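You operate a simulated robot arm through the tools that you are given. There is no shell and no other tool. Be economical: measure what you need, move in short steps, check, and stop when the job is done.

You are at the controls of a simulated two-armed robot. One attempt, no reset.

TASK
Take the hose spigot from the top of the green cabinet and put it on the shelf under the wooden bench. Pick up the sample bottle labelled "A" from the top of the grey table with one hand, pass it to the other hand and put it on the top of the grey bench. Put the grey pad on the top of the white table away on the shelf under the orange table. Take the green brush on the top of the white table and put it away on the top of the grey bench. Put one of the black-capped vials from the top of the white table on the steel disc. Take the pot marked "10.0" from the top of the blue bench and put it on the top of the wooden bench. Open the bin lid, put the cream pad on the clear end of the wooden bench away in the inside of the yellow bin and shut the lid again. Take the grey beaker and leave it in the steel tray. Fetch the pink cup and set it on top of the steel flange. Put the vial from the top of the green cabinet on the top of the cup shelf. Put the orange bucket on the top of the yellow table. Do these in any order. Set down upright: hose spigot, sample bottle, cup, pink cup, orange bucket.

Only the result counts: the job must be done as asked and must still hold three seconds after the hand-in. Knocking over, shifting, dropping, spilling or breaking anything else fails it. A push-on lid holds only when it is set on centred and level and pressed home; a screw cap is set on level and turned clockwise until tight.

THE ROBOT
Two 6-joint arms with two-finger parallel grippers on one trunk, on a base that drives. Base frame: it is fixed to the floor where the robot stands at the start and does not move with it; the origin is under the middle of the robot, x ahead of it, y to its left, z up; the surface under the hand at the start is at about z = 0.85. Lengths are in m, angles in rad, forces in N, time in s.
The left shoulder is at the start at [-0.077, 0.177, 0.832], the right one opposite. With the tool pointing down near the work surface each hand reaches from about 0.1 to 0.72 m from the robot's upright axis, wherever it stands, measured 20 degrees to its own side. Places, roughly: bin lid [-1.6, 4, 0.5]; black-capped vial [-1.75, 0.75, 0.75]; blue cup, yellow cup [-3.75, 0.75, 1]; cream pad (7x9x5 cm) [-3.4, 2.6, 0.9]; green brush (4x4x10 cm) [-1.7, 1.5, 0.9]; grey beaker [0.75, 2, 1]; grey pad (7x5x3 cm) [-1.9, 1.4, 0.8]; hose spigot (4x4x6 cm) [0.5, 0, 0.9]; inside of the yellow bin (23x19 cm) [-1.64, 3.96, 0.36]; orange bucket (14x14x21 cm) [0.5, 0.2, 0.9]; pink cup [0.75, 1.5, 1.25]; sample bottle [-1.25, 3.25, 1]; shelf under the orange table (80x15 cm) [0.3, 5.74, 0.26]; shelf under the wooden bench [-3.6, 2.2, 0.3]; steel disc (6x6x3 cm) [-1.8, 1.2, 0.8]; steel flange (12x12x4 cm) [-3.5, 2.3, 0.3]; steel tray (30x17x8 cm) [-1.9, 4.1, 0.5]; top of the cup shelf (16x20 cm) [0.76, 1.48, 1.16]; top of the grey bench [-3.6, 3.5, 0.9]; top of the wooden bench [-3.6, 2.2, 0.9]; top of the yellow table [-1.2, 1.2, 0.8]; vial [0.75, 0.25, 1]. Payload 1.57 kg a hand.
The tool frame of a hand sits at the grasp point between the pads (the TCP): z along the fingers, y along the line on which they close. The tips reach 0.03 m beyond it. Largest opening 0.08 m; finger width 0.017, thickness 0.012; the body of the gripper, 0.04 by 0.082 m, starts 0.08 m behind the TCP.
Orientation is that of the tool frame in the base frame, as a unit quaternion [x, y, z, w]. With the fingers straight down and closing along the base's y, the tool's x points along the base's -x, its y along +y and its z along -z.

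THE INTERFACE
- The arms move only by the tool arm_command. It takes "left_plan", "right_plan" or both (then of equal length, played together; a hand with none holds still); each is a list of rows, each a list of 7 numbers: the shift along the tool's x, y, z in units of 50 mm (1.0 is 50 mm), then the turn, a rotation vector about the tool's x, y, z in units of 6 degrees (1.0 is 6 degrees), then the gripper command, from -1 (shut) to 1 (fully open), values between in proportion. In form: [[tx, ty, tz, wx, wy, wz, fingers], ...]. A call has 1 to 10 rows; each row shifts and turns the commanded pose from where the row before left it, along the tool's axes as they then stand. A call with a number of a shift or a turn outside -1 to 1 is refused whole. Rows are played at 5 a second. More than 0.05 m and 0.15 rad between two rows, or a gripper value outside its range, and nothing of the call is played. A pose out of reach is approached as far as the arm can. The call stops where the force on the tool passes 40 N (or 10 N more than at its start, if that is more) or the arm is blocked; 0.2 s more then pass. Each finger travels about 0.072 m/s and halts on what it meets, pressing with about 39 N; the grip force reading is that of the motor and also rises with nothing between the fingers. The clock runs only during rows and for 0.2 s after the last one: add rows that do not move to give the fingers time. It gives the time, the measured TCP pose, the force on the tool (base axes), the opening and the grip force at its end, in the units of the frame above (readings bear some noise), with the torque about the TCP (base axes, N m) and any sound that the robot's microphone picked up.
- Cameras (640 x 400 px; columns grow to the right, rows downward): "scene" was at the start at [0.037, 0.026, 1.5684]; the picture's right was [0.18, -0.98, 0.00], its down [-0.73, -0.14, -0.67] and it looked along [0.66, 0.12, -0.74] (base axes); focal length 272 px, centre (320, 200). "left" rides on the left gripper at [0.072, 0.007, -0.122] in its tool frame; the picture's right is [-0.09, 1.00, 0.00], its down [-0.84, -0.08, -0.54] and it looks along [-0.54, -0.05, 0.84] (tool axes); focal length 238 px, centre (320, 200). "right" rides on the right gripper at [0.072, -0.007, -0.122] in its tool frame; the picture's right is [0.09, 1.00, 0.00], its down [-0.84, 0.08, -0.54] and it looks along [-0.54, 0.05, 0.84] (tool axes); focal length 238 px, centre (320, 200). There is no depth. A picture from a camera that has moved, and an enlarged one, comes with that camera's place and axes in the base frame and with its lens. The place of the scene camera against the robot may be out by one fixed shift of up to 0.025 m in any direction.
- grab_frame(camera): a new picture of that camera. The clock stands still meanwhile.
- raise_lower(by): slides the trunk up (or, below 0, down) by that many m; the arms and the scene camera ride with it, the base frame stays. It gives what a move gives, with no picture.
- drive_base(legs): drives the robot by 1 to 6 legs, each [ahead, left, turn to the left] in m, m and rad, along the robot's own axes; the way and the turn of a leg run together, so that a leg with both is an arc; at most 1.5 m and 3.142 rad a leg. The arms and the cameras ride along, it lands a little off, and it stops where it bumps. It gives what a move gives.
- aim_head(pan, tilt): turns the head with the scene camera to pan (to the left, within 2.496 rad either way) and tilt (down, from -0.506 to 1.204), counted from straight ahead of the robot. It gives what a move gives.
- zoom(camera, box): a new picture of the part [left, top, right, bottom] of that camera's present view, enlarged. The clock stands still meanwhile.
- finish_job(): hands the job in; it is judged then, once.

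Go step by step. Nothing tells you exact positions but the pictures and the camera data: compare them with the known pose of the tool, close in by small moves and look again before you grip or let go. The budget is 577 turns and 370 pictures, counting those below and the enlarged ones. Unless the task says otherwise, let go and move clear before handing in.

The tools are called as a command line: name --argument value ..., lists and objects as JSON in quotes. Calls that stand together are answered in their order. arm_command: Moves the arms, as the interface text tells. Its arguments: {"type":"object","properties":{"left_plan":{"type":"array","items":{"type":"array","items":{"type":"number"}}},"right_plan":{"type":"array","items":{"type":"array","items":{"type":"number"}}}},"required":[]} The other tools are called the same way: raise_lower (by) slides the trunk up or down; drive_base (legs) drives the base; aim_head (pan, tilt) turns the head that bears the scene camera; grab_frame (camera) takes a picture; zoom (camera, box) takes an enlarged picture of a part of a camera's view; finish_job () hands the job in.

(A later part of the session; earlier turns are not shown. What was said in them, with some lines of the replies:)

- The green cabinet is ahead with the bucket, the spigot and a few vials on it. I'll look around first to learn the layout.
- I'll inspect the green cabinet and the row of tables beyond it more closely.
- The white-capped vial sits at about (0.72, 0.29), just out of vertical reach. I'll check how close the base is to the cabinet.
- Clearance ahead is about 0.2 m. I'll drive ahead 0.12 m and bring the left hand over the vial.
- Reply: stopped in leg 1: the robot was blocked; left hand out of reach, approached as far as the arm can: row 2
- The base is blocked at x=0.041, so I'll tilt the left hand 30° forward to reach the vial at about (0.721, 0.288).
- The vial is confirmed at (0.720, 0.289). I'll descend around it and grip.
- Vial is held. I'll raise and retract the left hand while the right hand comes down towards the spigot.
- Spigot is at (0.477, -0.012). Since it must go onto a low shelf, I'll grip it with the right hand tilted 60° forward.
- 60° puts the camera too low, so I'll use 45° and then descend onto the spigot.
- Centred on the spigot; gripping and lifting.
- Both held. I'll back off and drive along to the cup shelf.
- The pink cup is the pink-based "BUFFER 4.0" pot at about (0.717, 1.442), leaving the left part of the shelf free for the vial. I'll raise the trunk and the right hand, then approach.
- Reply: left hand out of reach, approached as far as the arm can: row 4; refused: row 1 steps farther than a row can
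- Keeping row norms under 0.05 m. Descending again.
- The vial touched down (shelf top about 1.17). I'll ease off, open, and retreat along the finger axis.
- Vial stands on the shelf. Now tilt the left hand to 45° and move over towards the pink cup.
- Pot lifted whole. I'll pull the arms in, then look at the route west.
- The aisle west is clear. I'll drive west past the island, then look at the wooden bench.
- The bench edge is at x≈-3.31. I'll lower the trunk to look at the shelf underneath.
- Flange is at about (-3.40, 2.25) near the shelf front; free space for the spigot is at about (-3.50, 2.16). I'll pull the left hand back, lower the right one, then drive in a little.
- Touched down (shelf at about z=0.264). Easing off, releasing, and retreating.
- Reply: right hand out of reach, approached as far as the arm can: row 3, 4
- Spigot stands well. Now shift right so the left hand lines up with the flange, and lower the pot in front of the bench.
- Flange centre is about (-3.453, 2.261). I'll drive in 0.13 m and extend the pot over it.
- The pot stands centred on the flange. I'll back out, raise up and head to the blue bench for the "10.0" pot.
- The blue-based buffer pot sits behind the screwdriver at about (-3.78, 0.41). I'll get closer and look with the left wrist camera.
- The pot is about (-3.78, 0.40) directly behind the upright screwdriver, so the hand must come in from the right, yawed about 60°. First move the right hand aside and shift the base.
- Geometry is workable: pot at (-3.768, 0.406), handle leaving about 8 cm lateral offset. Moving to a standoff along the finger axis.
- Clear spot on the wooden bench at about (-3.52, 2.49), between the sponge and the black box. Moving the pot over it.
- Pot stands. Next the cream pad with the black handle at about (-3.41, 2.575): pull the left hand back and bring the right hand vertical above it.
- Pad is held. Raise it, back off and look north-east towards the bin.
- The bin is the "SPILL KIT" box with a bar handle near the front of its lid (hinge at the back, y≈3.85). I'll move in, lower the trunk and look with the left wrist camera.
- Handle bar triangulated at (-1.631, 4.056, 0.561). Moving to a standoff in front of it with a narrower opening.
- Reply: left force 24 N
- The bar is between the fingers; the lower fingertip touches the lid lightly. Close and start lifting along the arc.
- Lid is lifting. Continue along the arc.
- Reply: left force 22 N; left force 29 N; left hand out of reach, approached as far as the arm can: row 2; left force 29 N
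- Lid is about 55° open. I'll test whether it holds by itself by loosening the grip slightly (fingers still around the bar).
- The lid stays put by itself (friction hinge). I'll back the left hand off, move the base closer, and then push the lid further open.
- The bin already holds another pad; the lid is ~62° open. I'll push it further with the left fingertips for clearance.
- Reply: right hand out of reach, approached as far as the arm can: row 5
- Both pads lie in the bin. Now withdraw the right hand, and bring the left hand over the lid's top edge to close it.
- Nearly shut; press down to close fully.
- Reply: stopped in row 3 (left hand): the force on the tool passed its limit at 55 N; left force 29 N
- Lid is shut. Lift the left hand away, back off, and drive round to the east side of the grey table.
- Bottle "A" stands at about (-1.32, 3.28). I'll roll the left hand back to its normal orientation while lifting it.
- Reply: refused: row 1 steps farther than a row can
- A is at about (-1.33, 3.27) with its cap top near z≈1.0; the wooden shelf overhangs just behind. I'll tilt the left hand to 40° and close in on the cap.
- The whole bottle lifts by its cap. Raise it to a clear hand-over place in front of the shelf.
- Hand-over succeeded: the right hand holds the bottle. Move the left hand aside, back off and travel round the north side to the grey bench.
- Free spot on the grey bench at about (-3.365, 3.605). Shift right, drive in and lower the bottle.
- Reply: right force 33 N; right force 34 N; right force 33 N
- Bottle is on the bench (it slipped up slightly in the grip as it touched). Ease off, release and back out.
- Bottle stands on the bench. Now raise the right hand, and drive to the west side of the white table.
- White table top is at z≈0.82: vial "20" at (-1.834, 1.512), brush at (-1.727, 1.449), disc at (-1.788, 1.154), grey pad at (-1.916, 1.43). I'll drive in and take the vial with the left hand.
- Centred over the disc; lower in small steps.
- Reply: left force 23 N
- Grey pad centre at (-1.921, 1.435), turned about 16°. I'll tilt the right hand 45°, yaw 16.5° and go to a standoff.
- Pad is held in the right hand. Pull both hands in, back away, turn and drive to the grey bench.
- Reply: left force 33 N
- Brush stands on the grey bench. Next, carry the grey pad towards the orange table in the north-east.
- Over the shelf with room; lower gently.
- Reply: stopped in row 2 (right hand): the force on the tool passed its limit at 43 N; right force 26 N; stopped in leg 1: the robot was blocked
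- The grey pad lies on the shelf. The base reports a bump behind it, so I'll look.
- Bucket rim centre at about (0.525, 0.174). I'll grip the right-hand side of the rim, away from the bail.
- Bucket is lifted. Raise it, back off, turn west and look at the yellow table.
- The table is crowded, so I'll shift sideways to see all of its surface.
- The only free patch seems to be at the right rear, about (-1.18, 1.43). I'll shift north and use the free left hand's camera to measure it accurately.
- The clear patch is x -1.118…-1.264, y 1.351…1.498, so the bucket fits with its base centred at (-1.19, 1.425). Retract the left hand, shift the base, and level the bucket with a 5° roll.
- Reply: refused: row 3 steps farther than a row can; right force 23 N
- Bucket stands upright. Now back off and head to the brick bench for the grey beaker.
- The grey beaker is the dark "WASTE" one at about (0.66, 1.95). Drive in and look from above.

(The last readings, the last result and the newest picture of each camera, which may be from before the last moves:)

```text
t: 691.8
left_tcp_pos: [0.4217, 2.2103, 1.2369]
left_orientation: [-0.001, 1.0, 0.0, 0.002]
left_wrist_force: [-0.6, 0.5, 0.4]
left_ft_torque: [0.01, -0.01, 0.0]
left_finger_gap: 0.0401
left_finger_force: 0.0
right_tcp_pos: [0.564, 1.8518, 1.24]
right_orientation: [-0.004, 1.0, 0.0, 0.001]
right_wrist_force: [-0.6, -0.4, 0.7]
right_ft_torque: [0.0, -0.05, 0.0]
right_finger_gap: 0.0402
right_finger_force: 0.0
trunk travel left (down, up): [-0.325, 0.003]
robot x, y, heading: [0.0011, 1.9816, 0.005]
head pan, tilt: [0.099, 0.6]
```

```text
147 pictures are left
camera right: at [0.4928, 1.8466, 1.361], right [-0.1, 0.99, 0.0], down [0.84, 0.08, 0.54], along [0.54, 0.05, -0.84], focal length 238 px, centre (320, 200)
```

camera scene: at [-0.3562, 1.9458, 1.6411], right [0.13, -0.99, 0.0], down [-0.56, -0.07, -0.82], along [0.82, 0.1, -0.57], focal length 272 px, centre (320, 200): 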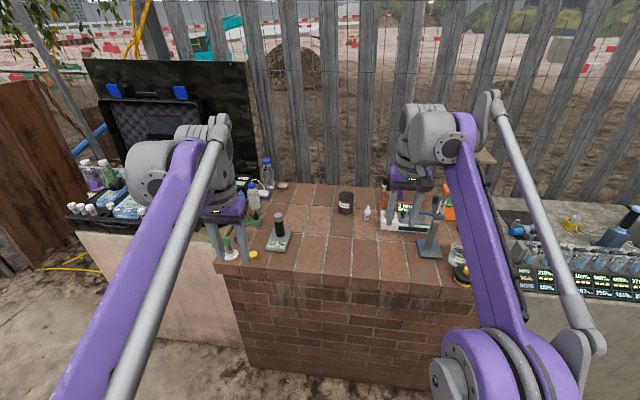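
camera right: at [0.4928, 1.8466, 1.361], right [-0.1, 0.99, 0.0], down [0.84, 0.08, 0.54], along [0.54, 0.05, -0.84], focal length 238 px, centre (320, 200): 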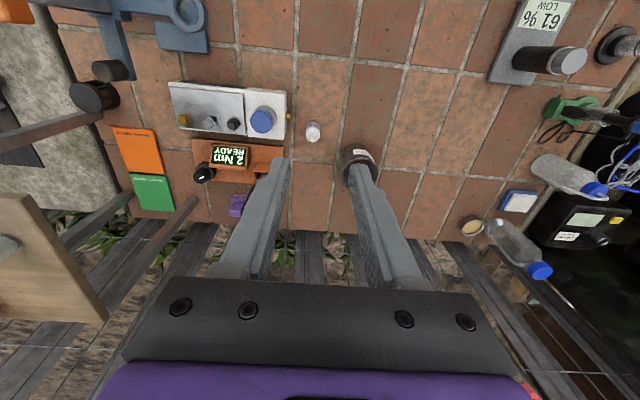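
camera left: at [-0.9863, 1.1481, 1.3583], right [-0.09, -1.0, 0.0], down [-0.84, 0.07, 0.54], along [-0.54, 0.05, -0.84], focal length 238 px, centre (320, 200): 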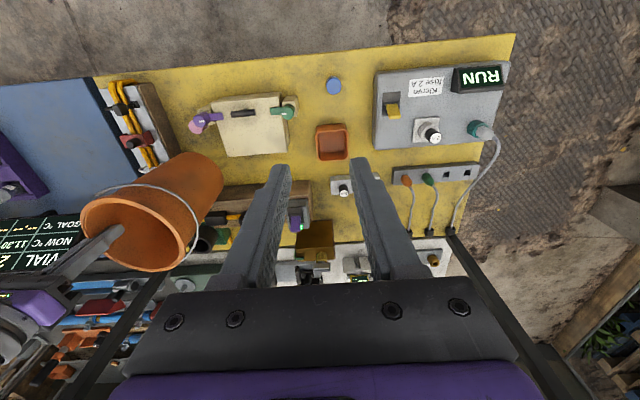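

arm_command --right_plan '[[-0.8, 0.6, 0, 0, 0, 0, 0.2], [0, 0.3, 0.8, 0, 0, 0, 0.2], [0, 0, 0.9, 0, 0, 0, 0.2], [0, 0, 0.5, 0, 0, 0, 0.2], [0, 0, 0, 0, 0, 0, 0.2]]'

grab_frame --camera "right"

```text
t: 693.0
left_tcp_pos: [0.422, 2.2098, 1.2357]
left_orientation: [-0.002, 1.0, 0.001, 0.002]
left_wrist_force: [-0.2, 0.4, 0.4]
left_ft_torque: [-0.02, 0.01, 0.0]
left_finger_gap: 0.04
left_finger_force: 0.0
right_tcp_pos: [0.5907, 1.896, 1.1189]
right_orientation: [-0.004, 1.0, 0.0, 0.001]
right_wrist_force: [0.4, -0.3, -0.9]
right_ft_torque: [-0.01, 0.01, 0.02]
right_finger_gap: 0.0478
right_finger_force: 0.0
right hand out of reach, approached as far as the arm can: row 1
trunk travel left (down, up): [-0.325, 0.003]
robot x, y, heading: [0.0029, 1.9812, 0.004]
head pan, tilt: [0.099, 0.6]
```

```text
146 pictures are left
camera right: at [0.519, 1.8895, 1.2401], right [-0.1, 0.99, 0.0], down [0.84, 0.08, 0.54], along [0.54, 0.05, -0.84], focal length 238 px, centre (320, 200)
```

right: 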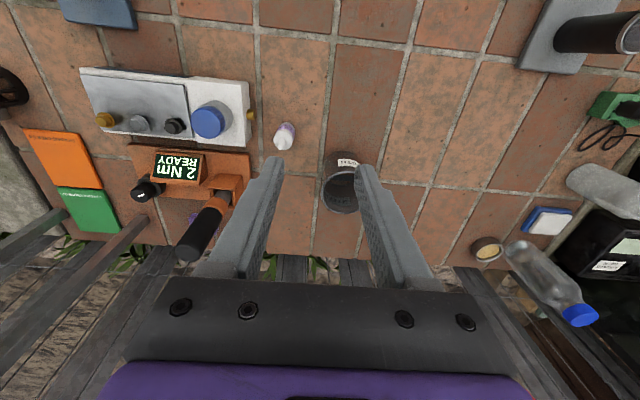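

arm_command --right_plan '[[0.6, 0, 0, 0, -1, 0, 0.6], [0.6, 0.3, 0, 0, -1, 0, 1], [0, 0.3, 0, 0, -1, 0, 1], [0, 0.3, 0, 0, -1, 0, 1], [0, 0, 0, 0, -1, 0, 1], [0, 0, 0, 0, -1, 0, 1], [0, 0, 0, 0, -1, 0, 1], [0, 0, 0, 0, -0.5, 0, 1], [0, 0, 0, 0, 0, 0, 1]]'

grab_frame --camera "right"

```text
t: 695.0
left_tcp_pos: [0.4212, 2.2098, 1.2358]
left_orientation: [-0.002, 1.0, 0.0, 0.001]
left_wrist_force: [-0.3, -0.1, 0.6]
left_ft_torque: [0.0, 0.02, -0.02]
left_finger_gap: 0.0399
left_finger_force: 0.2
right_tcp_pos: [0.5303, 1.9411, 1.1148]
right_orientation: [-0.004, 0.923, 0.002, 0.384]
right_wrist_force: [0.4, -0.5, 0.7]
right_ft_torque: [0.0, -0.04, -0.02]
right_finger_gap: 0.0801
right_finger_force: 0.0
trunk travel left (down, up): [-0.325, 0.003]
robot x, y, heading: [-0.0027, 1.9774, 0.005]
head pan, tilt: [0.099, 0.6]
```

```text
145 pictures are left
camera right: at [0.3946, 1.9343, 1.1494], right [-0.07, 1.0, -0.07], down [0.21, 0.08, 0.98], along [0.98, 0.06, -0.21], focal length 238 px, centre (320, 200)
```

right: 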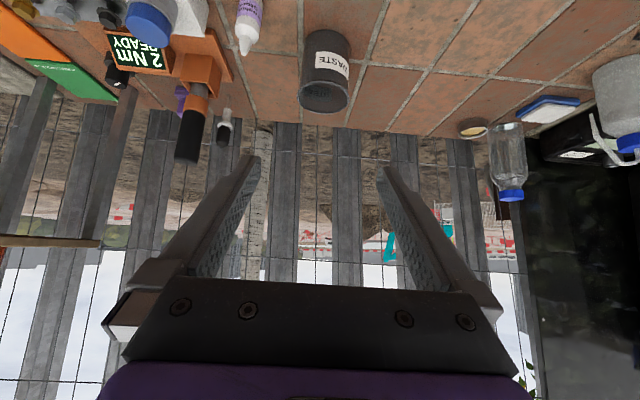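

arm_command --right_plan '[[0.54, 0.08, 0.3, 0, 0, 0, 1], [0, 0, 0.9, 0, 0, 0, 1], [0, 0, 0.9, 0, 0, 0, 1], [0, 0, 0.9, 0, 0, 0, 1], [0, 0, 0.7, 0, 0, 0, 1], [0, 0, 0, 0, 0, 0, 1]]'

grab_frame --camera "right"

```text
t: 696.4
left_tcp_pos: [0.4211, 2.2098, 1.2367]
left_orientation: [-0.002, 1.0, 0.0, 0.001]
left_wrist_force: [0.3, 0.6, 0.1]
left_ft_torque: [-0.03, -0.03, 0.01]
left_finger_gap: 0.04
left_finger_force: 0.1
right_tcp_pos: [0.6399, 1.9445, 0.9656]
right_orientation: [-0.004, 0.923, 0.002, 0.384]
right_wrist_force: [0.0, 0.2, 0.2]
right_ft_torque: [-0.02, 0.03, -0.01]
right_finger_gap: 0.0798
right_finger_force: 0.0
trunk travel left (down, up): [-0.325, 0.003]
robot x, y, heading: [-0.0011, 1.9828, 0.005]
head pan, tilt: [0.099, 0.6]
```

```text
144 pictures are left
camera right: at [0.5047, 1.9386, 1.0014], right [-0.07, 1.0, -0.07], down [0.21, 0.08, 0.98], along [0.98, 0.06, -0.21], focal length 238 px, centre (320, 200)
```

right: 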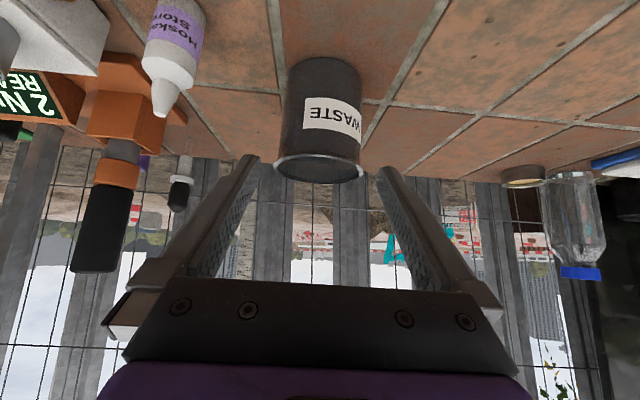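

arm_command --right_plan '[[0, -0.02, 0.4, 0, 0, 0, 1], [0, 0, 0.4, 0, 0, 0, 1], [0, 0, 0.4, 0, 0, 0, 1], [0, 0, 0, 0, 0, 0, 1]]'

grab_frame --camera "right"

```text
t: 697.4
left_tcp_pos: [0.4216, 2.2098, 1.2362]
left_orientation: [-0.002, 1.0, 0.0, 0.002]
left_wrist_force: [-0.6, -0.6, -0.2]
left_ft_torque: [0.02, 0.01, 0.0]
left_finger_gap: 0.0401
left_finger_force: 0.0
right_tcp_pos: [0.6846, 1.9434, 0.9213]
right_orientation: [-0.004, 0.923, 0.002, 0.384]
right_wrist_force: [0.3, 0.9, 0.3]
right_ft_torque: [0.0, 0.04, 0.0]
right_finger_gap: 0.08
right_finger_force: 0.0
trunk travel left (down, up): [-0.325, 0.003]
robot x, y, heading: [-0.0004, 1.9831, 0.003]
head pan, tilt: [0.099, 0.6]
```

```text
143 pictures are left
camera right: at [0.5478, 1.9372, 0.9569], right [-0.07, 1.0, -0.07], down [0.21, 0.08, 0.98], along [0.98, 0.06, -0.21], focal length 238 px, centre (320, 200)
```

right: 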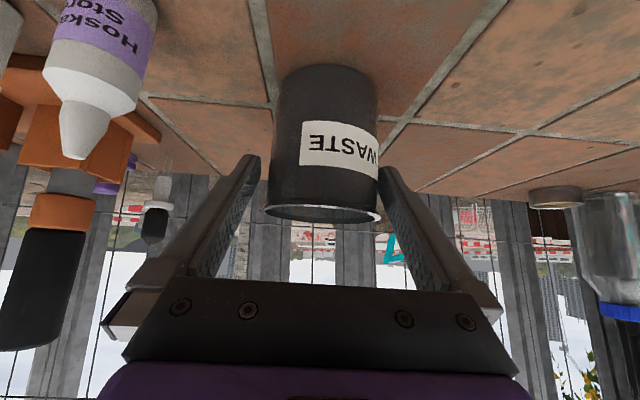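

arm_command --right_plan '[[0, 0.06, 0, 0, 0, 0, 1], [0, 0, 0.2, 0, 0, 0, 1], [0, 0, 0.15, 0, 0, 0, 1], [0, 0, 0, 0, 0, 0, 1]]'

grab_frame --camera "right"

```text
t: 698.4
left_tcp_pos: [0.4216, 2.2099, 1.2352]
left_orientation: [-0.002, 1.0, 0.001, 0.002]
left_wrist_force: [-0.5, 0.6, 0.4]
left_ft_torque: [0.01, -0.01, 0.03]
left_finger_gap: 0.0399
left_finger_force: 0.1
right_tcp_pos: [0.6965, 1.9477, 0.9103]
right_orientation: [-0.004, 0.924, 0.002, 0.383]
right_wrist_force: [-0.2, 0.4, 0.3]
right_ft_torque: [-0.01, 0.0, -0.04]
right_finger_gap: 0.08
right_finger_force: 0.1
trunk travel left (down, up): [-0.325, 0.003]
robot x, y, heading: [-0.0004, 1.9838, 0.004]
head pan, tilt: [0.099, 0.6]
```

```text
142 pictures are left
camera right: at [0.5608, 1.9408, 0.9451], right [-0.07, 1.0, -0.07], down [0.21, 0.08, 0.98], along [0.98, 0.06, -0.21], focal length 238 px, centre (320, 200)
```

right: 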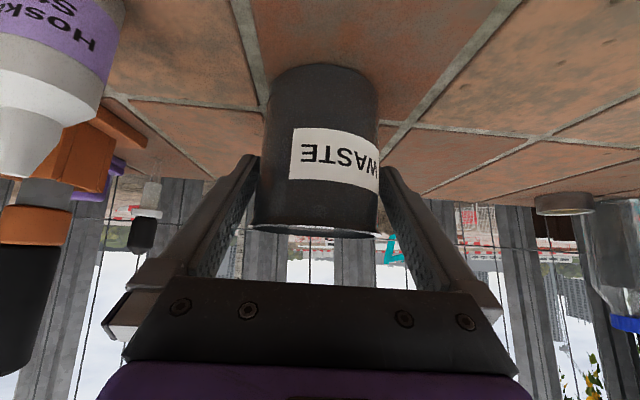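

arm_command --right_plan '[[0, 0, 0, 0, 0, 0, 0.6], [0, 0, 0, 0, 0, 0, 0], [0, 0, 0, 0, 0, 0, -1], [0, 0, 0, 0, 0, 0, -1], [-0.25, 0, -0.25, 0, 0, 0, -1], [-0.6, 0, -0.6, 0, 0, 0, -1], [0, 0, 0, 0, 0, 0, -1]]'

grab_frame --camera "right"

```text
t: 700.0
left_tcp_pos: [0.4234, 2.21, 1.2349]
left_orientation: [-0.002, 1.0, 0.001, 0.0]
left_wrist_force: [-0.1, 0.9, -0.2]
left_ft_torque: [-0.02, 0.01, 0.02]
left_finger_gap: 0.0399
left_finger_force: 0.0
right_tcp_pos: [0.6968, 1.9485, 0.9699]
right_orientation: [-0.004, 0.923, 0.001, 0.384]
right_wrist_force: [-0.4, 0.3, -1.7]
right_ft_torque: [0.01, 0.0, -0.02]
right_finger_gap: 0.0657
right_finger_force: 39.1
trunk travel left (down, up): [-0.325, 0.003]
robot x, y, heading: [-0.0022, 1.9819, 0.005]
head pan, tilt: [0.099, 0.6]
```

```text
141 pictures are left
camera right: at [0.5613, 1.9427, 1.0051], right [-0.07, 1.0, -0.07], down [0.21, 0.08, 0.98], along [0.98, 0.06, -0.21], focal length 238 px, centre (320, 200)
```

right: 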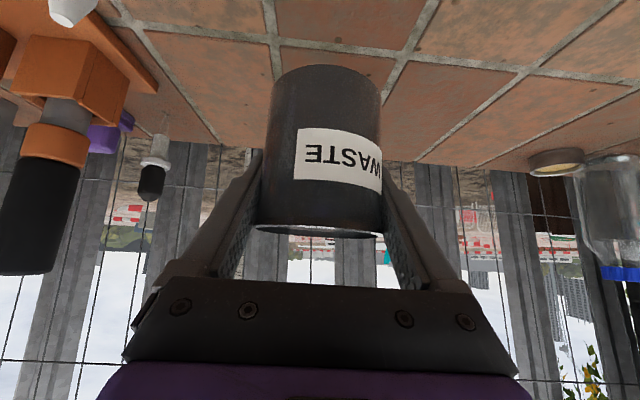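

arm_command --right_plan '[[-0.7, 0, -0.7, 0, 0, 0, -1], [-0.7, 0, -0.7, 0, 0, 0, -1], [-0.7, 0, -0.7, 0, 0, 0, -1], [-0.7, 0, -0.7, 0, 0, 0, -1], [0.6, 0, -0.6, 0, 0, 0, -1], [0.6, 0, -0.6, 0, 0, 0, -1], [0.6, 0, -0.6, 0, 0, 0, -1]]'

drive_base --legs '[[-0.45, 0, 0], [0, 1.45, 0], [0, 1.45, 0], [0, 0, -1.571], [0, -0.72, 0], [0, -0.72, 0]]'

aim_head --pan 0.0 --tilt 0.8

grab_frame --camera "scene"

```text
t: 701.6
left_tcp_pos: [0.42, 2.2097, 1.2366]
left_orientation: [-0.002, 1.0, 0.0, 0.001]
left_wrist_force: [-0.9, 0.2, 0.7]
left_ft_torque: [-0.02, -0.04, 0.03]
left_finger_gap: 0.04
left_finger_force: 0.0
right_tcp_pos: [0.5677, 1.9472, 1.1707]
right_orientation: [-0.004, 0.924, 0.002, 0.383]
right_wrist_force: [-0.4, 0.2, -0.8]
right_ft_torque: [0.02, -0.03, -0.01]
right_finger_gap: 0.0659
right_finger_force: 39.3
trunk travel left (down, up): [-0.325, 0.003]
robot x, y, heading: [0.002, 1.9797, 0.006]
head pan, tilt: [0.099, 0.6]
```

```text
t: 745.3
left_tcp_pos: [-1.7119, 4.3992, 1.2359]
left_orientation: [0.713, 0.701, -0.002, 0.001]
left_wrist_force: [-0.6, -0.3, 0.4]
left_ft_torque: [0.01, -0.01, 0.02]
left_finger_gap: 0.0398
left_finger_force: 0.1
right_tcp_pos: [-1.9763, 4.2577, 1.1703]
right_orientation: [0.657, 0.649, -0.273, 0.27]
right_wrist_force: [-0.5, -0.5, -0.6]
right_ft_torque: [0.0, 0.03, -0.01]
right_finger_gap: 0.0658
right_finger_force: 38.8
trunk travel left (down, up): [-0.325, 0.003]
robot x, y, heading: [-1.9337, 4.8232, -1.591]
head pan, tilt: [0.099, 0.6]
```

```text
t: 746.0
left_tcp_pos: [-1.7122, 4.3983, 1.2362]
left_orientation: [0.712, 0.702, -0.002, 0.001]
left_wrist_force: [0.9, -0.7, -0.5]
left_ft_torque: [0.02, 0.0, 0.01]
left_finger_gap: 0.0399
left_finger_force: 0.1
right_tcp_pos: [-1.9759, 4.2563, 1.1706]
right_orientation: [0.657, 0.649, -0.273, 0.269]
right_wrist_force: [0.5, 0.2, -0.7]
right_ft_torque: [0.02, -0.01, 0.0]
right_finger_gap: 0.0657
right_finger_force: 39.2
trunk travel left (down, up): [-0.325, 0.003]
robot x, y, heading: [-1.9322, 4.8271, -1.589]
head pan, tilt: [0.0, 0.799]
```

```text
140 pictures are left
camera scene: at [-1.9319, 4.7996, 1.6243], right [-1.0, 0.01, 0.0], down [0.01, 0.72, -0.7], along [-0.01, -0.7, -0.72], focal length 272 px, centre (320, 200)
```

scene: 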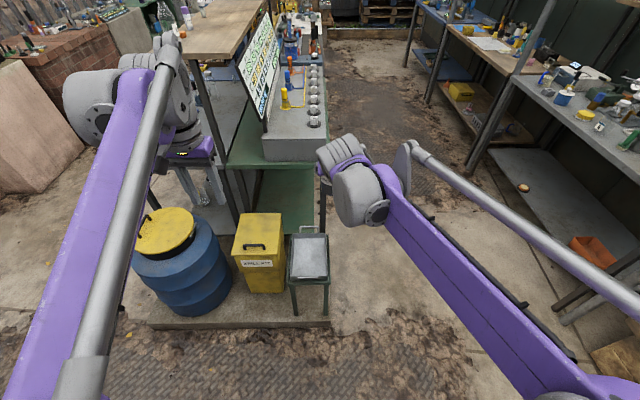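

drive_base --legs '[[0.12, 0.08, 0.018]]'

raise_lower --by -0.25

arm_command --right_plan '[[0.7, 0, 0.7, 0, 0, 0, -1], [0.7, 0, 0.7, 0, 0, 0, -1], [0.7, 0, 0.7, 0, 0, 0, -1], [0, 0, 0, 0, 0, 0, -1]]'

grab_frame --camera "right"

grab_frame --camera "scene"

```text
t: 747.4
left_tcp_pos: [-1.626, 4.2829, 1.236]
left_orientation: [0.707, 0.707, -0.001, 0.001]
left_wrist_force: [-0.4, -0.1, -0.1]
left_ft_torque: [0.02, -0.02, 0.0]
left_finger_gap: 0.04
left_finger_force: 0.0
right_tcp_pos: [-1.8888, 4.1353, 1.1704]
right_orientation: [0.652, 0.654, -0.271, 0.272]
right_wrist_force: [-0.3, 0.8, -0.5]
right_ft_torque: [0.01, 0.0, -0.02]
right_finger_gap: 0.0656
right_finger_force: 39.4
trunk travel left (down, up): [-0.325, 0.003]
robot x, y, heading: [-1.8534, 4.7047, -1.569]
head pan, tilt: [0.0, 0.799]
```

```text
t: 750.0
left_tcp_pos: [-1.6262, 4.281, 0.9875]
left_orientation: [0.707, 0.707, -0.001, 0.001]
left_wrist_force: [0.5, -0.2, -0.2]
left_ft_torque: [0.02, -0.01, 0.02]
left_finger_gap: 0.04
left_finger_force: 0.1
right_tcp_pos: [-1.8893, 4.1349, 0.9207]
right_orientation: [0.651, 0.655, -0.271, 0.272]
right_wrist_force: [-1.1, 0.3, -0.6]
right_ft_torque: [-0.01, -0.02, -0.01]
right_finger_gap: 0.066
right_finger_force: 39.0
trunk travel left (down, up): [-0.075, 0.253]
robot x, y, heading: [-1.8548, 4.7051, -1.572]
head pan, tilt: [0.0, 0.799]
```

```text
t: 751.0
left_tcp_pos: [-1.6266, 4.2821, 0.9863]
left_orientation: [0.707, 0.707, -0.001, 0.001]
left_wrist_force: [1.0, 0.7, 0.5]
left_ft_torque: [0.01, -0.03, -0.01]
left_finger_gap: 0.0401
left_finger_force: 0.1
right_tcp_pos: [-1.8898, 4.136, 0.7721]
right_orientation: [0.651, 0.654, -0.271, 0.272]
right_wrist_force: [-0.4, -0.2, -0.2]
right_ft_torque: [0.0, 0.01, -0.01]
right_finger_gap: 0.0658
right_finger_force: 39.2
trunk travel left (down, up): [-0.075, 0.253]
robot x, y, heading: [-1.854, 4.7077, -1.572]
head pan, tilt: [0.0, 0.799]
```

```text
139 pictures are left
camera right: at [-1.8954, 4.2741, 0.8071], right [1.0, 0.07, -0.07], down [0.08, -0.21, 0.98], along [0.05, -0.98, -0.21], focal length 238 px, centre (320, 200)
```

right: 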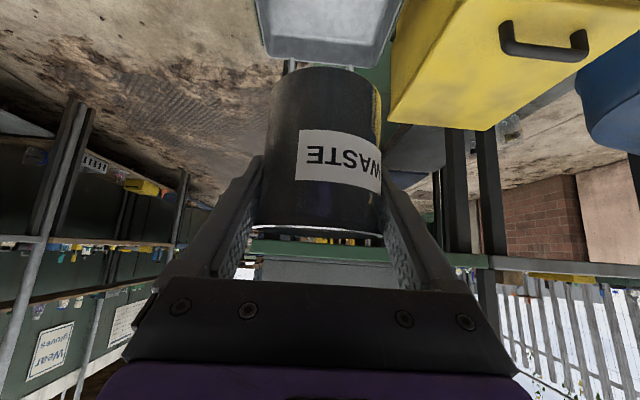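

```text
138 pictures are left
camera scene: at [-1.8529, 4.6459, 1.3649], right [-1.0, 0.0, 0.0], down [0.0, 0.72, -0.7], along [0.0, -0.7, -0.72], focal length 272 px, centre (320, 200)
```

scene: 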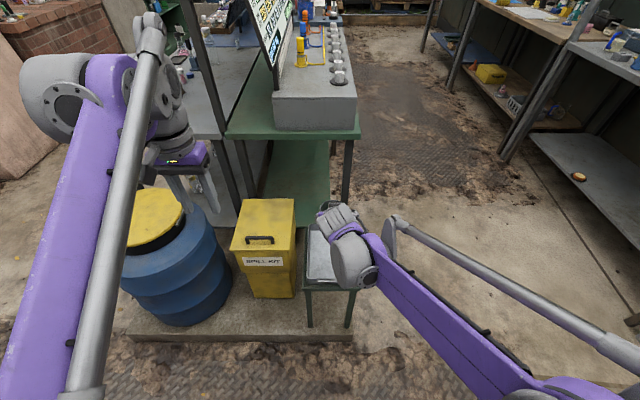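

arm_command --right_plan '[[-0.43, 0.08, 0.43, 0, 0, 0, -1], [-0.43, 0.08, 0.43, 0, 0, 0, -1], [0.7, 0, 0.7, 0, 0, 0, -1], [0.7, 0, 0.7, 0, 0, 0, -1], [0, 0, 0, 0, 0, 0, -1]]'

grab_frame --camera "right"

zoom --camera "scene" --box '[240, 180, 420, 340]'

```text
t: 752.1
left_tcp_pos: [-1.6262, 4.2817, 0.9872]
left_orientation: [0.707, 0.707, -0.002, 0.002]
left_wrist_force: [0.2, -0.5, 0.3]
left_ft_torque: [0.02, 0.0, -0.01]
left_finger_gap: 0.0398
left_finger_force: 0.1
right_tcp_pos: [-1.8802, 4.072, 0.6718]
right_orientation: [0.651, 0.655, -0.271, 0.272]
right_wrist_force: [0.8, 0.6, -0.9]
right_ft_torque: [0.04, 0.0, 0.01]
right_finger_gap: 0.0657
right_finger_force: 38.5
trunk travel left (down, up): [-0.075, 0.253]
robot x, y, heading: [-1.8516, 4.7045, -1.569]
head pan, tilt: [0.0, 0.799]
```

```text
137 pictures are left
camera right: at [-1.8868, 4.2102, 0.7071], right [1.0, 0.07, -0.07], down [0.08, -0.21, 0.98], along [0.05, -0.98, -0.21], focal length 238 px, centre (320, 200)
```

right: 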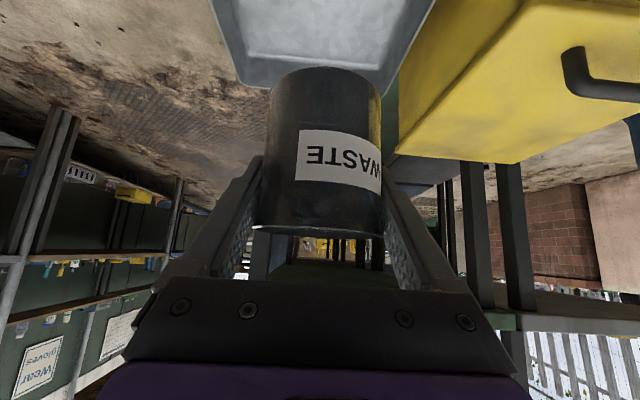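

```text
2.50 times, centred on (330, 260) of scene
camera zoom: at [-1.8529, 4.6459, 1.3649], right [-1.0, 0.0, 0.0], down [0.0, 0.72, -0.7], along [0.0, -0.7, -0.72], focal length 679 px, centre (295, 50)
```

zoom: 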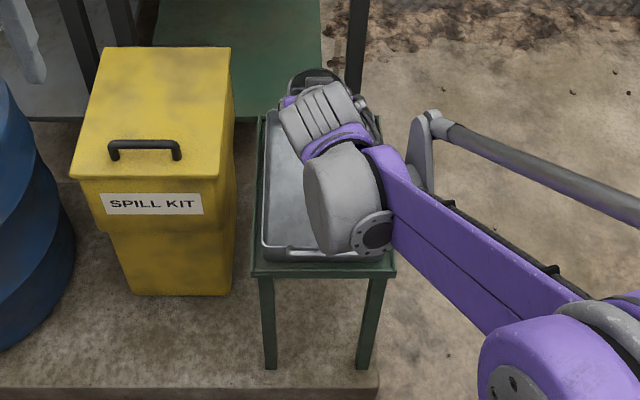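

arm_command --right_plan '[[0.6, 0, 0.6, 0, 0, 0, -1], [0.4, 0, 0.4, 0, 0, 0, -1], [0, 0, 0, 0, 0, 0, -1]]'

grab_frame --camera "right"

```text
t: 753.0
left_tcp_pos: [-1.6262, 4.2825, 0.9864]
left_orientation: [0.707, 0.707, -0.001, 0.001]
left_wrist_force: [0.2, 0.7, 0.0]
left_ft_torque: [0.01, 0.02, 0.0]
left_finger_gap: 0.0398
left_finger_force: 0.1
right_tcp_pos: [-1.8806, 4.0743, 0.6015]
right_orientation: [0.651, 0.655, -0.27, 0.272]
right_wrist_force: [0.4, -0.4, -1.0]
right_ft_torque: [0.05, 0.0, 0.0]
right_finger_gap: 0.0655
right_finger_force: 38.3
trunk travel left (down, up): [-0.075, 0.253]
robot x, y, heading: [-1.8529, 4.7022, -1.569]
head pan, tilt: [0.0, 0.799]
```

```text
135 pictures are left
camera right: at [-1.8861, 4.2127, 0.6365], right [1.0, 0.07, -0.07], down [0.08, -0.21, 0.98], along [0.05, -0.98, -0.21], focal length 238 px, centre (320, 200)
```

right: 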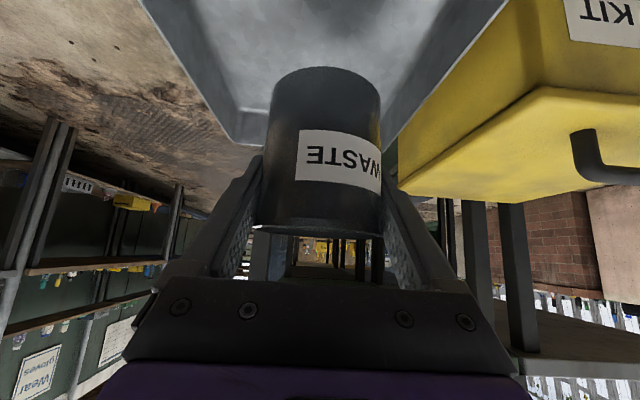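

arm_command --right_plan '[[0.28, 0, 0.28, 0, 0, 0, -1], [0.14, 0, 0.14, 0, 0, 0, -1], [0, 0, 0, 0, 0, 0, -1]]'

arm_command --right_plan '[[0.1, 0, 0.1, 0, 0, 0, -1], [0, 0, 0, 0, 0, 0, -1]]'

arm_command --right_plan '[[0.08, 0, 0.08, 0, 0, 0, -1], [0, 0, 0, 0, 0, 0, -1]]'

arm_command --right_plan '[[0.08, 0, 0.08, 0, 0, 0, -1], [0, 0, 0, 0, 0, 0, -1]]'

grab_frame --camera "right"

```text
t: 753.8
left_tcp_pos: [-1.6253, 4.2814, 0.9859]
left_orientation: [0.707, 0.708, -0.001, 0.002]
left_wrist_force: [-0.6, -0.6, -0.2]
left_ft_torque: [-0.01, 0.0, 0.01]
left_finger_gap: 0.0399
left_finger_force: 0.0
right_tcp_pos: [-1.8794, 4.0747, 0.5709]
right_orientation: [0.651, 0.655, -0.27, 0.272]
right_wrist_force: [0.4, -0.5, -1.2]
right_ft_torque: [0.03, -0.02, 0.0]
right_finger_gap: 0.0657
right_finger_force: 39.1
trunk travel left (down, up): [-0.075, 0.253]
robot x, y, heading: [-1.8539, 4.7029, -1.567]
head pan, tilt: [0.0, 0.799]
```

```text
t: 754.4
left_tcp_pos: [-1.6251, 4.2817, 0.9861]
left_orientation: [0.707, 0.707, -0.002, 0.002]
left_wrist_force: [0.4, -1.0, -0.2]
left_ft_torque: [0.02, -0.01, 0.0]
left_finger_gap: 0.0399
left_finger_force: 0.1
right_tcp_pos: [-1.8802, 4.0734, 0.5642]
right_orientation: [0.651, 0.655, -0.27, 0.272]
right_wrist_force: [0.3, 0.1, -1.3]
right_ft_torque: [0.01, -0.01, 0.05]
right_finger_gap: 0.0656
right_finger_force: 39.5
trunk travel left (down, up): [-0.075, 0.253]
robot x, y, heading: [-1.8552, 4.7014, -1.566]
head pan, tilt: [0.0, 0.799]
```

```text
t: 755.0
left_tcp_pos: [-1.6273, 4.2811, 0.9864]
left_orientation: [0.707, 0.708, -0.001, 0.001]
left_wrist_force: [0.1, 0.1, -1.0]
left_ft_torque: [0.0, -0.01, -0.04]
left_finger_gap: 0.0402
left_finger_force: 0.1
right_tcp_pos: [-1.8801, 4.0734, 0.5582]
right_orientation: [0.651, 0.655, -0.27, 0.272]
right_wrist_force: [-0.4, 1.0, -1.2]
right_ft_torque: [-0.02, -0.01, 0.01]
right_finger_gap: 0.0658
right_finger_force: 38.9
trunk travel left (down, up): [-0.075, 0.253]
robot x, y, heading: [-1.854, 4.701, -1.569]
head pan, tilt: [0.0, 0.799]
```

```text
t: 755.5
left_tcp_pos: [-1.627, 4.2809, 0.9853]
left_orientation: [0.707, 0.707, -0.001, 0.001]
left_wrist_force: [-0.7, -0.2, -0.4]
left_ft_torque: [-0.02, -0.01, 0.01]
left_finger_gap: 0.04
left_finger_force: 0.0
right_tcp_pos: [-1.8801, 4.0729, 0.5522]
right_orientation: [0.651, 0.655, -0.27, 0.272]
right_wrist_force: [0.2, 0.1, -1.0]
right_ft_torque: [0.01, 0.02, -0.01]
right_finger_gap: 0.0656
right_finger_force: 39.0
trunk travel left (down, up): [-0.075, 0.253]
robot x, y, heading: [-1.855, 4.7021, -1.572]
head pan, tilt: [0.0, 0.799]
```

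```text
134 pictures are left
camera right: at [-1.8866, 4.2122, 0.5879], right [1.0, 0.07, -0.07], down [0.08, -0.21, 0.98], along [0.05, -0.98, -0.21], focal length 238 px, centre (320, 200)
```

right: 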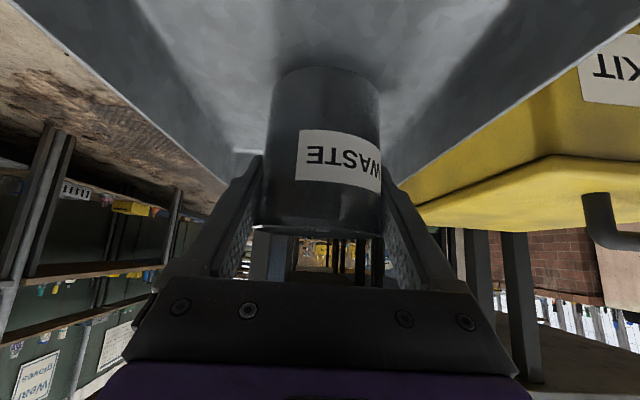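

arm_command --right_plan '[[0.08, 0, 0.08, 0, 0, 0, -1], [0, 0, 0, 0, 0, 0, -1]]'

arm_command --right_plan '[[0.07, 0, 0.07, 0, 0, 0, -1], [0, 0, 0, 0, 0, 0, -1]]'

arm_command --right_plan '[[0.07, 0, 0.07, 0, 0, 0, -1], [0, 0, 0, 0, 0, 0, -1]]'

```text
t: 756.1
left_tcp_pos: [-1.627, 4.2819, 0.9859]
left_orientation: [0.708, 0.707, -0.002, 0.001]
left_wrist_force: [-0.5, 0.2, -0.1]
left_ft_torque: [0.04, -0.02, 0.01]
left_finger_gap: 0.0403
left_finger_force: 0.1
right_tcp_pos: [-1.8802, 4.0732, 0.5473]
right_orientation: [0.652, 0.654, -0.271, 0.271]
right_wrist_force: [0.5, 0.2, 0.0]
right_ft_torque: [0.0, 0.04, 0.04]
right_finger_gap: 0.0661
right_finger_force: 38.9
trunk travel left (down, up): [-0.075, 0.253]
robot x, y, heading: [-1.8533, 4.7027, -1.571]
head pan, tilt: [0.0, 0.799]
```

```text
t: 756.8
left_tcp_pos: [-1.6255, 4.2828, 0.987]
left_orientation: [0.707, 0.707, -0.002, 0.003]
left_wrist_force: [-0.6, -0.4, -0.5]
left_ft_torque: [0.01, -0.01, -0.02]
left_finger_gap: 0.0401
left_finger_force: 0.0
right_tcp_pos: [-1.8797, 4.0738, 0.5452]
right_orientation: [0.651, 0.655, -0.271, 0.273]
right_wrist_force: [-2.0, -1.4, 23.8]
right_ft_torque: [0.16, 0.05, 0.0]
right_finger_gap: 0.066
right_finger_force: 39.4
trunk travel left (down, up): [-0.075, 0.253]
robot x, y, heading: [-1.8492, 4.7017, -1.568]
head pan, tilt: [0.0, 0.799]
```

```text
t: 757.4
left_tcp_pos: [-1.6269, 4.2834, 0.9871]
left_orientation: [0.707, 0.707, -0.002, 0.002]
left_wrist_force: [0.2, 0.3, 0.0]
left_ft_torque: [0.02, 0.0, 0.01]
left_finger_gap: 0.0401
left_finger_force: 0.1
right_tcp_pos: [-1.8799, 4.0734, 0.5409]
right_orientation: [0.651, 0.654, -0.272, 0.273]
right_wrist_force: [-0.8, -2.8, 36.6]
right_ft_torque: [-0.14, -0.01, -0.03]
right_finger_gap: 0.0658
right_finger_force: 38.5
trunk travel left (down, up): [-0.075, 0.253]
robot x, y, heading: [-1.8551, 4.7046, -1.567]
head pan, tilt: [0.0, 0.799]
```

arm_command --right_plan '[[-0.06, 0, -0.06, 0, 0, 0, -1], [0, 0, 0, 0, 0, 0, 0.85], [0, 0, 0, 0, 0, 0, 1], [0, 0, 0, 0, 0, 0, 1], [0, 0, -0.25, 0, 0, 0, 1], [0, 0, -0.4, 0, 0, 0, 1], [0, 0, -0.7, 0, 0, 0, 1], [0, 0, -1, 0, 0, 0, 1], [0, 0, -1, 0, 0, 0, 1]]'

grab_frame --camera "right"

grab_frame --camera "scene"

```text
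t: 759.4
left_tcp_pos: [-1.6264, 4.282, 0.9866]
left_orientation: [0.707, 0.707, -0.001, 0.001]
left_wrist_force: [0.3, -0.9, 0.1]
left_ft_torque: [0.03, -0.04, 0.01]
left_finger_gap: 0.0398
left_finger_force: 0.0
right_tcp_pos: [-1.8807, 4.1929, 0.66]
right_orientation: [0.652, 0.654, -0.271, 0.271]
right_wrist_force: [0.4, 0.4, 0.5]
right_ft_torque: [0.02, 0.0, 0.02]
right_finger_gap: 0.0799
right_finger_force: 0.1
trunk travel left (down, up): [-0.075, 0.253]
robot x, y, heading: [-1.8521, 4.7045, -1.57]
head pan, tilt: [0.0, 0.799]
```

```text
133 pictures are left
camera right: at [-1.8859, 4.3313, 0.6963], right [1.0, 0.07, -0.07], down [0.08, -0.21, 0.98], along [0.05, -0.98, -0.21], focal length 238 px, centre (320, 200)
```

right: 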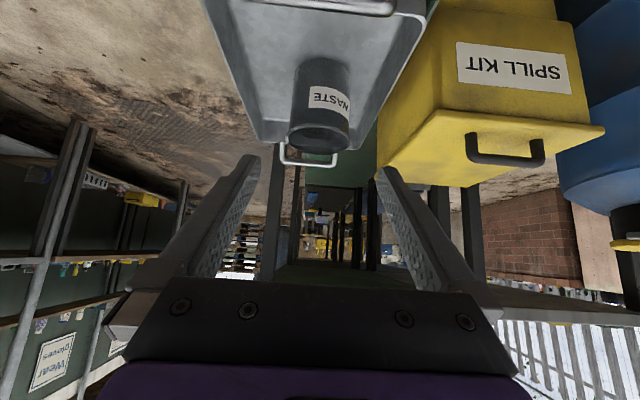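

```text
132 pictures are left
camera scene: at [-1.853, 4.6467, 1.3649], right [-1.0, 0.0, 0.0], down [0.0, 0.72, -0.7], along [0.0, -0.7, -0.72], focal length 272 px, centre (320, 200)
```

scene: 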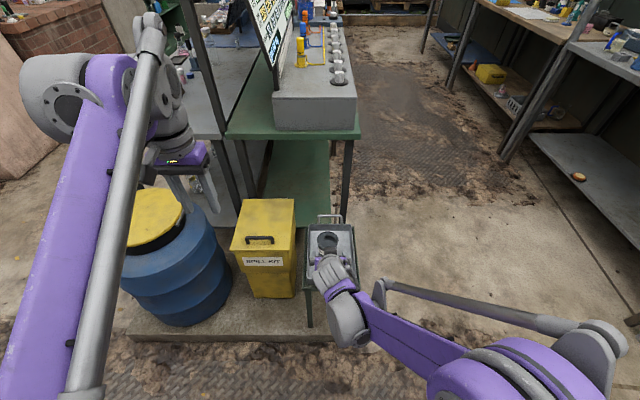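

The beaker stands in the tray. I'll raise clear and check the green unit that I bumped earlier for anything disturbed.

arm_command --right_plan '[[0, 0, -1, 0, 0, 0, 1], [0, 0, -1, 0, 0, 0, 1], [-0.7, 0, -0.7, 0, 0, 0, 1], [-0.7, 0, -0.7, 0, 0, 0, 1]]'

raise_lower --by 0.25

drive_base --legs '[[0, 0.9, 0]]'

aim_head --pan -2.45 --tilt 0.6

grab_frame --camera "scene"

```text
t: 760.4
left_tcp_pos: [-1.6271, 4.2825, 0.9878]
left_orientation: [0.707, 0.708, -0.001, 0.001]
left_wrist_force: [0.2, 0.0, 0.2]
left_ft_torque: [0.02, 0.05, -0.02]
left_finger_gap: 0.0401
left_finger_force: 0.1
right_tcp_pos: [-1.8806, 4.2628, 0.8321]
right_orientation: [0.652, 0.654, -0.271, 0.271]
right_wrist_force: [-0.9, 0.1, 0.2]
right_ft_torque: [-0.01, 0.0, -0.02]
right_finger_gap: 0.0799
right_finger_force: 0.0
trunk travel left (down, up): [-0.075, 0.253]
robot x, y, heading: [-1.8552, 4.7041, -1.572]
head pan, tilt: [0.0, 0.799]
```

```text
t: 762.9
left_tcp_pos: [-1.6258, 4.2821, 1.2352]
left_orientation: [0.707, 0.708, -0.001, 0.001]
left_wrist_force: [-0.1, -0.1, 0.1]
left_ft_torque: [0.02, -0.02, -0.02]
left_finger_gap: 0.0398
left_finger_force: 0.0
right_tcp_pos: [-1.8815, 4.2627, 1.0809]
right_orientation: [0.651, 0.656, -0.27, 0.271]
right_wrist_force: [-0.1, 0.5, -1.0]
right_ft_torque: [-0.01, 0.0, 0.0]
right_finger_gap: 0.0799
right_finger_force: 0.0
trunk travel left (down, up): [-0.325, 0.003]
robot x, y, heading: [-1.851, 4.7005, -1.572]
head pan, tilt: [0.0, 0.799]
```

```text
t: 771.1
left_tcp_pos: [-0.7353, 4.2926, 1.2363]
left_orientation: [0.701, 0.713, -0.001, 0.001]
left_wrist_force: [0.3, 0.5, -0.6]
left_ft_torque: [0.01, 0.01, -0.04]
left_finger_gap: 0.0402
left_finger_force: 0.0
right_tcp_pos: [-0.9901, 4.2708, 1.0801]
right_orientation: [0.647, 0.659, -0.268, 0.274]
right_wrist_force: [0.1, 0.8, -0.2]
right_ft_torque: [0.01, 0.01, -0.02]
right_finger_gap: 0.08
right_finger_force: 0.1
trunk travel left (down, up): [-0.325, 0.003]
robot x, y, heading: [-0.9662, 4.7159, -1.553]
head pan, tilt: [0.0, 0.799]
```

```text
t: 773.3
left_tcp_pos: [-0.7354, 4.2921, 1.2356]
left_orientation: [0.701, 0.713, -0.001, 0.001]
left_wrist_force: [-0.5, 1.2, 0.4]
left_ft_torque: [-0.02, -0.02, -0.02]
left_finger_gap: 0.0401
left_finger_force: 0.0
right_tcp_pos: [-0.9895, 4.2701, 1.08]
right_orientation: [0.646, 0.659, -0.269, 0.274]
right_wrist_force: [0.5, 0.1, -0.3]
right_ft_torque: [0.0, -0.01, 0.01]
right_finger_gap: 0.0798
right_finger_force: 0.0
trunk travel left (down, up): [-0.325, 0.003]
robot x, y, heading: [-0.9672, 4.7122, -1.558]
head pan, tilt: [-2.45, 0.6]
```

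```text
131 pictures are left
camera scene: at [-1.0263, 4.8342, 1.6412], right [0.76, 0.65, 0.0], down [0.37, -0.43, -0.83], along [-0.54, 0.63, -0.56], focal length 272 px, centre (320, 200)
```

scene: 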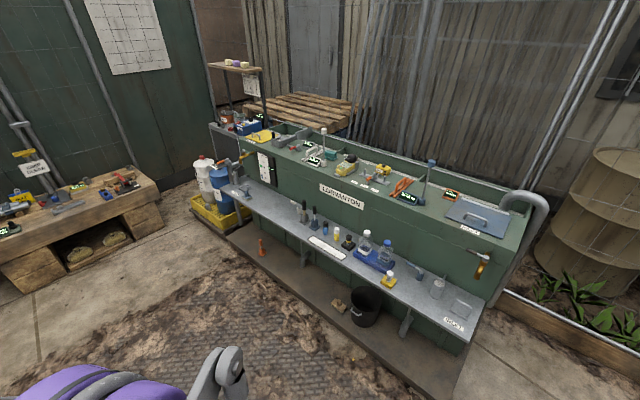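

zoom --camera "scene" --box '[330, 170, 550, 350]'

aim_head --pan 2.3 --tilt 0.5

grab_frame --camera "scene"

```text
2.22 times, centred on (440, 260) of scene
camera zoom: at [-1.0263, 4.8342, 1.6412], right [0.76, 0.65, 0.0], down [0.37, -0.43, -0.83], along [-0.54, 0.63, -0.56], focal length 604 px, centre (53, 67)
```

zoom: 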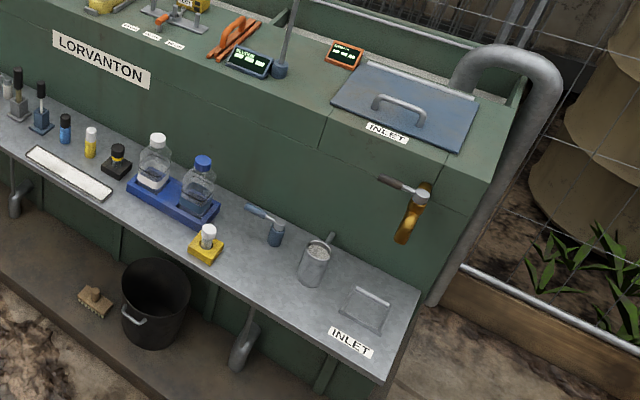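

```text
t: 777.1
left_tcp_pos: [-0.735, 4.2923, 1.2351]
left_orientation: [0.702, 0.712, -0.001, 0.001]
left_wrist_force: [0.2, -0.9, 0.6]
left_ft_torque: [0.0, -0.01, 0.06]
left_finger_gap: 0.0401
left_finger_force: 0.0
right_tcp_pos: [-0.9896, 4.27, 1.08]
right_orientation: [0.646, 0.66, -0.269, 0.274]
right_wrist_force: [0.9, 0.3, -0.1]
right_ft_torque: [0.0, -0.01, 0.02]
right_finger_gap: 0.0799
right_finger_force: 0.1
trunk travel left (down, up): [-0.325, 0.003]
robot x, y, heading: [-0.97, 4.7142, -1.557]
head pan, tilt: [2.3, 0.499]
```

```text
129 pictures are left
camera scene: at [-0.902, 4.8288, 1.6503], right [0.68, -0.73, 0.0], down [-0.35, -0.32, -0.88], along [0.64, 0.6, -0.48], focal length 272 px, centre (320, 200)
```

scene: 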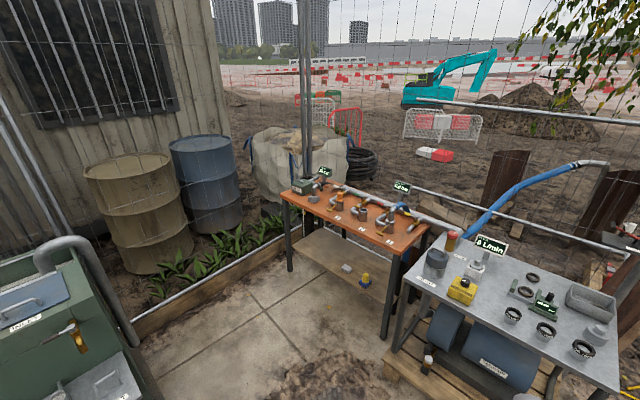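

Everything there stands as before, the grey pad is on its shelf, and both hands are empty and clear. I'm handing in.

finish_job

```text
The job is handed in.
```

I carried out all eleven tasks and handed the job in, with both grippers empty and clear; I don't have the verdict.

- **Pot "10.0":** I never saw the number on the pot in full. I took the blue buffer pot because the other two read 7.0 and 4.0.
- **Base bump:** While backing away from the orange table, the base was blocked against something by the green unit. I looked afterwards and saw nothing knocked over there.
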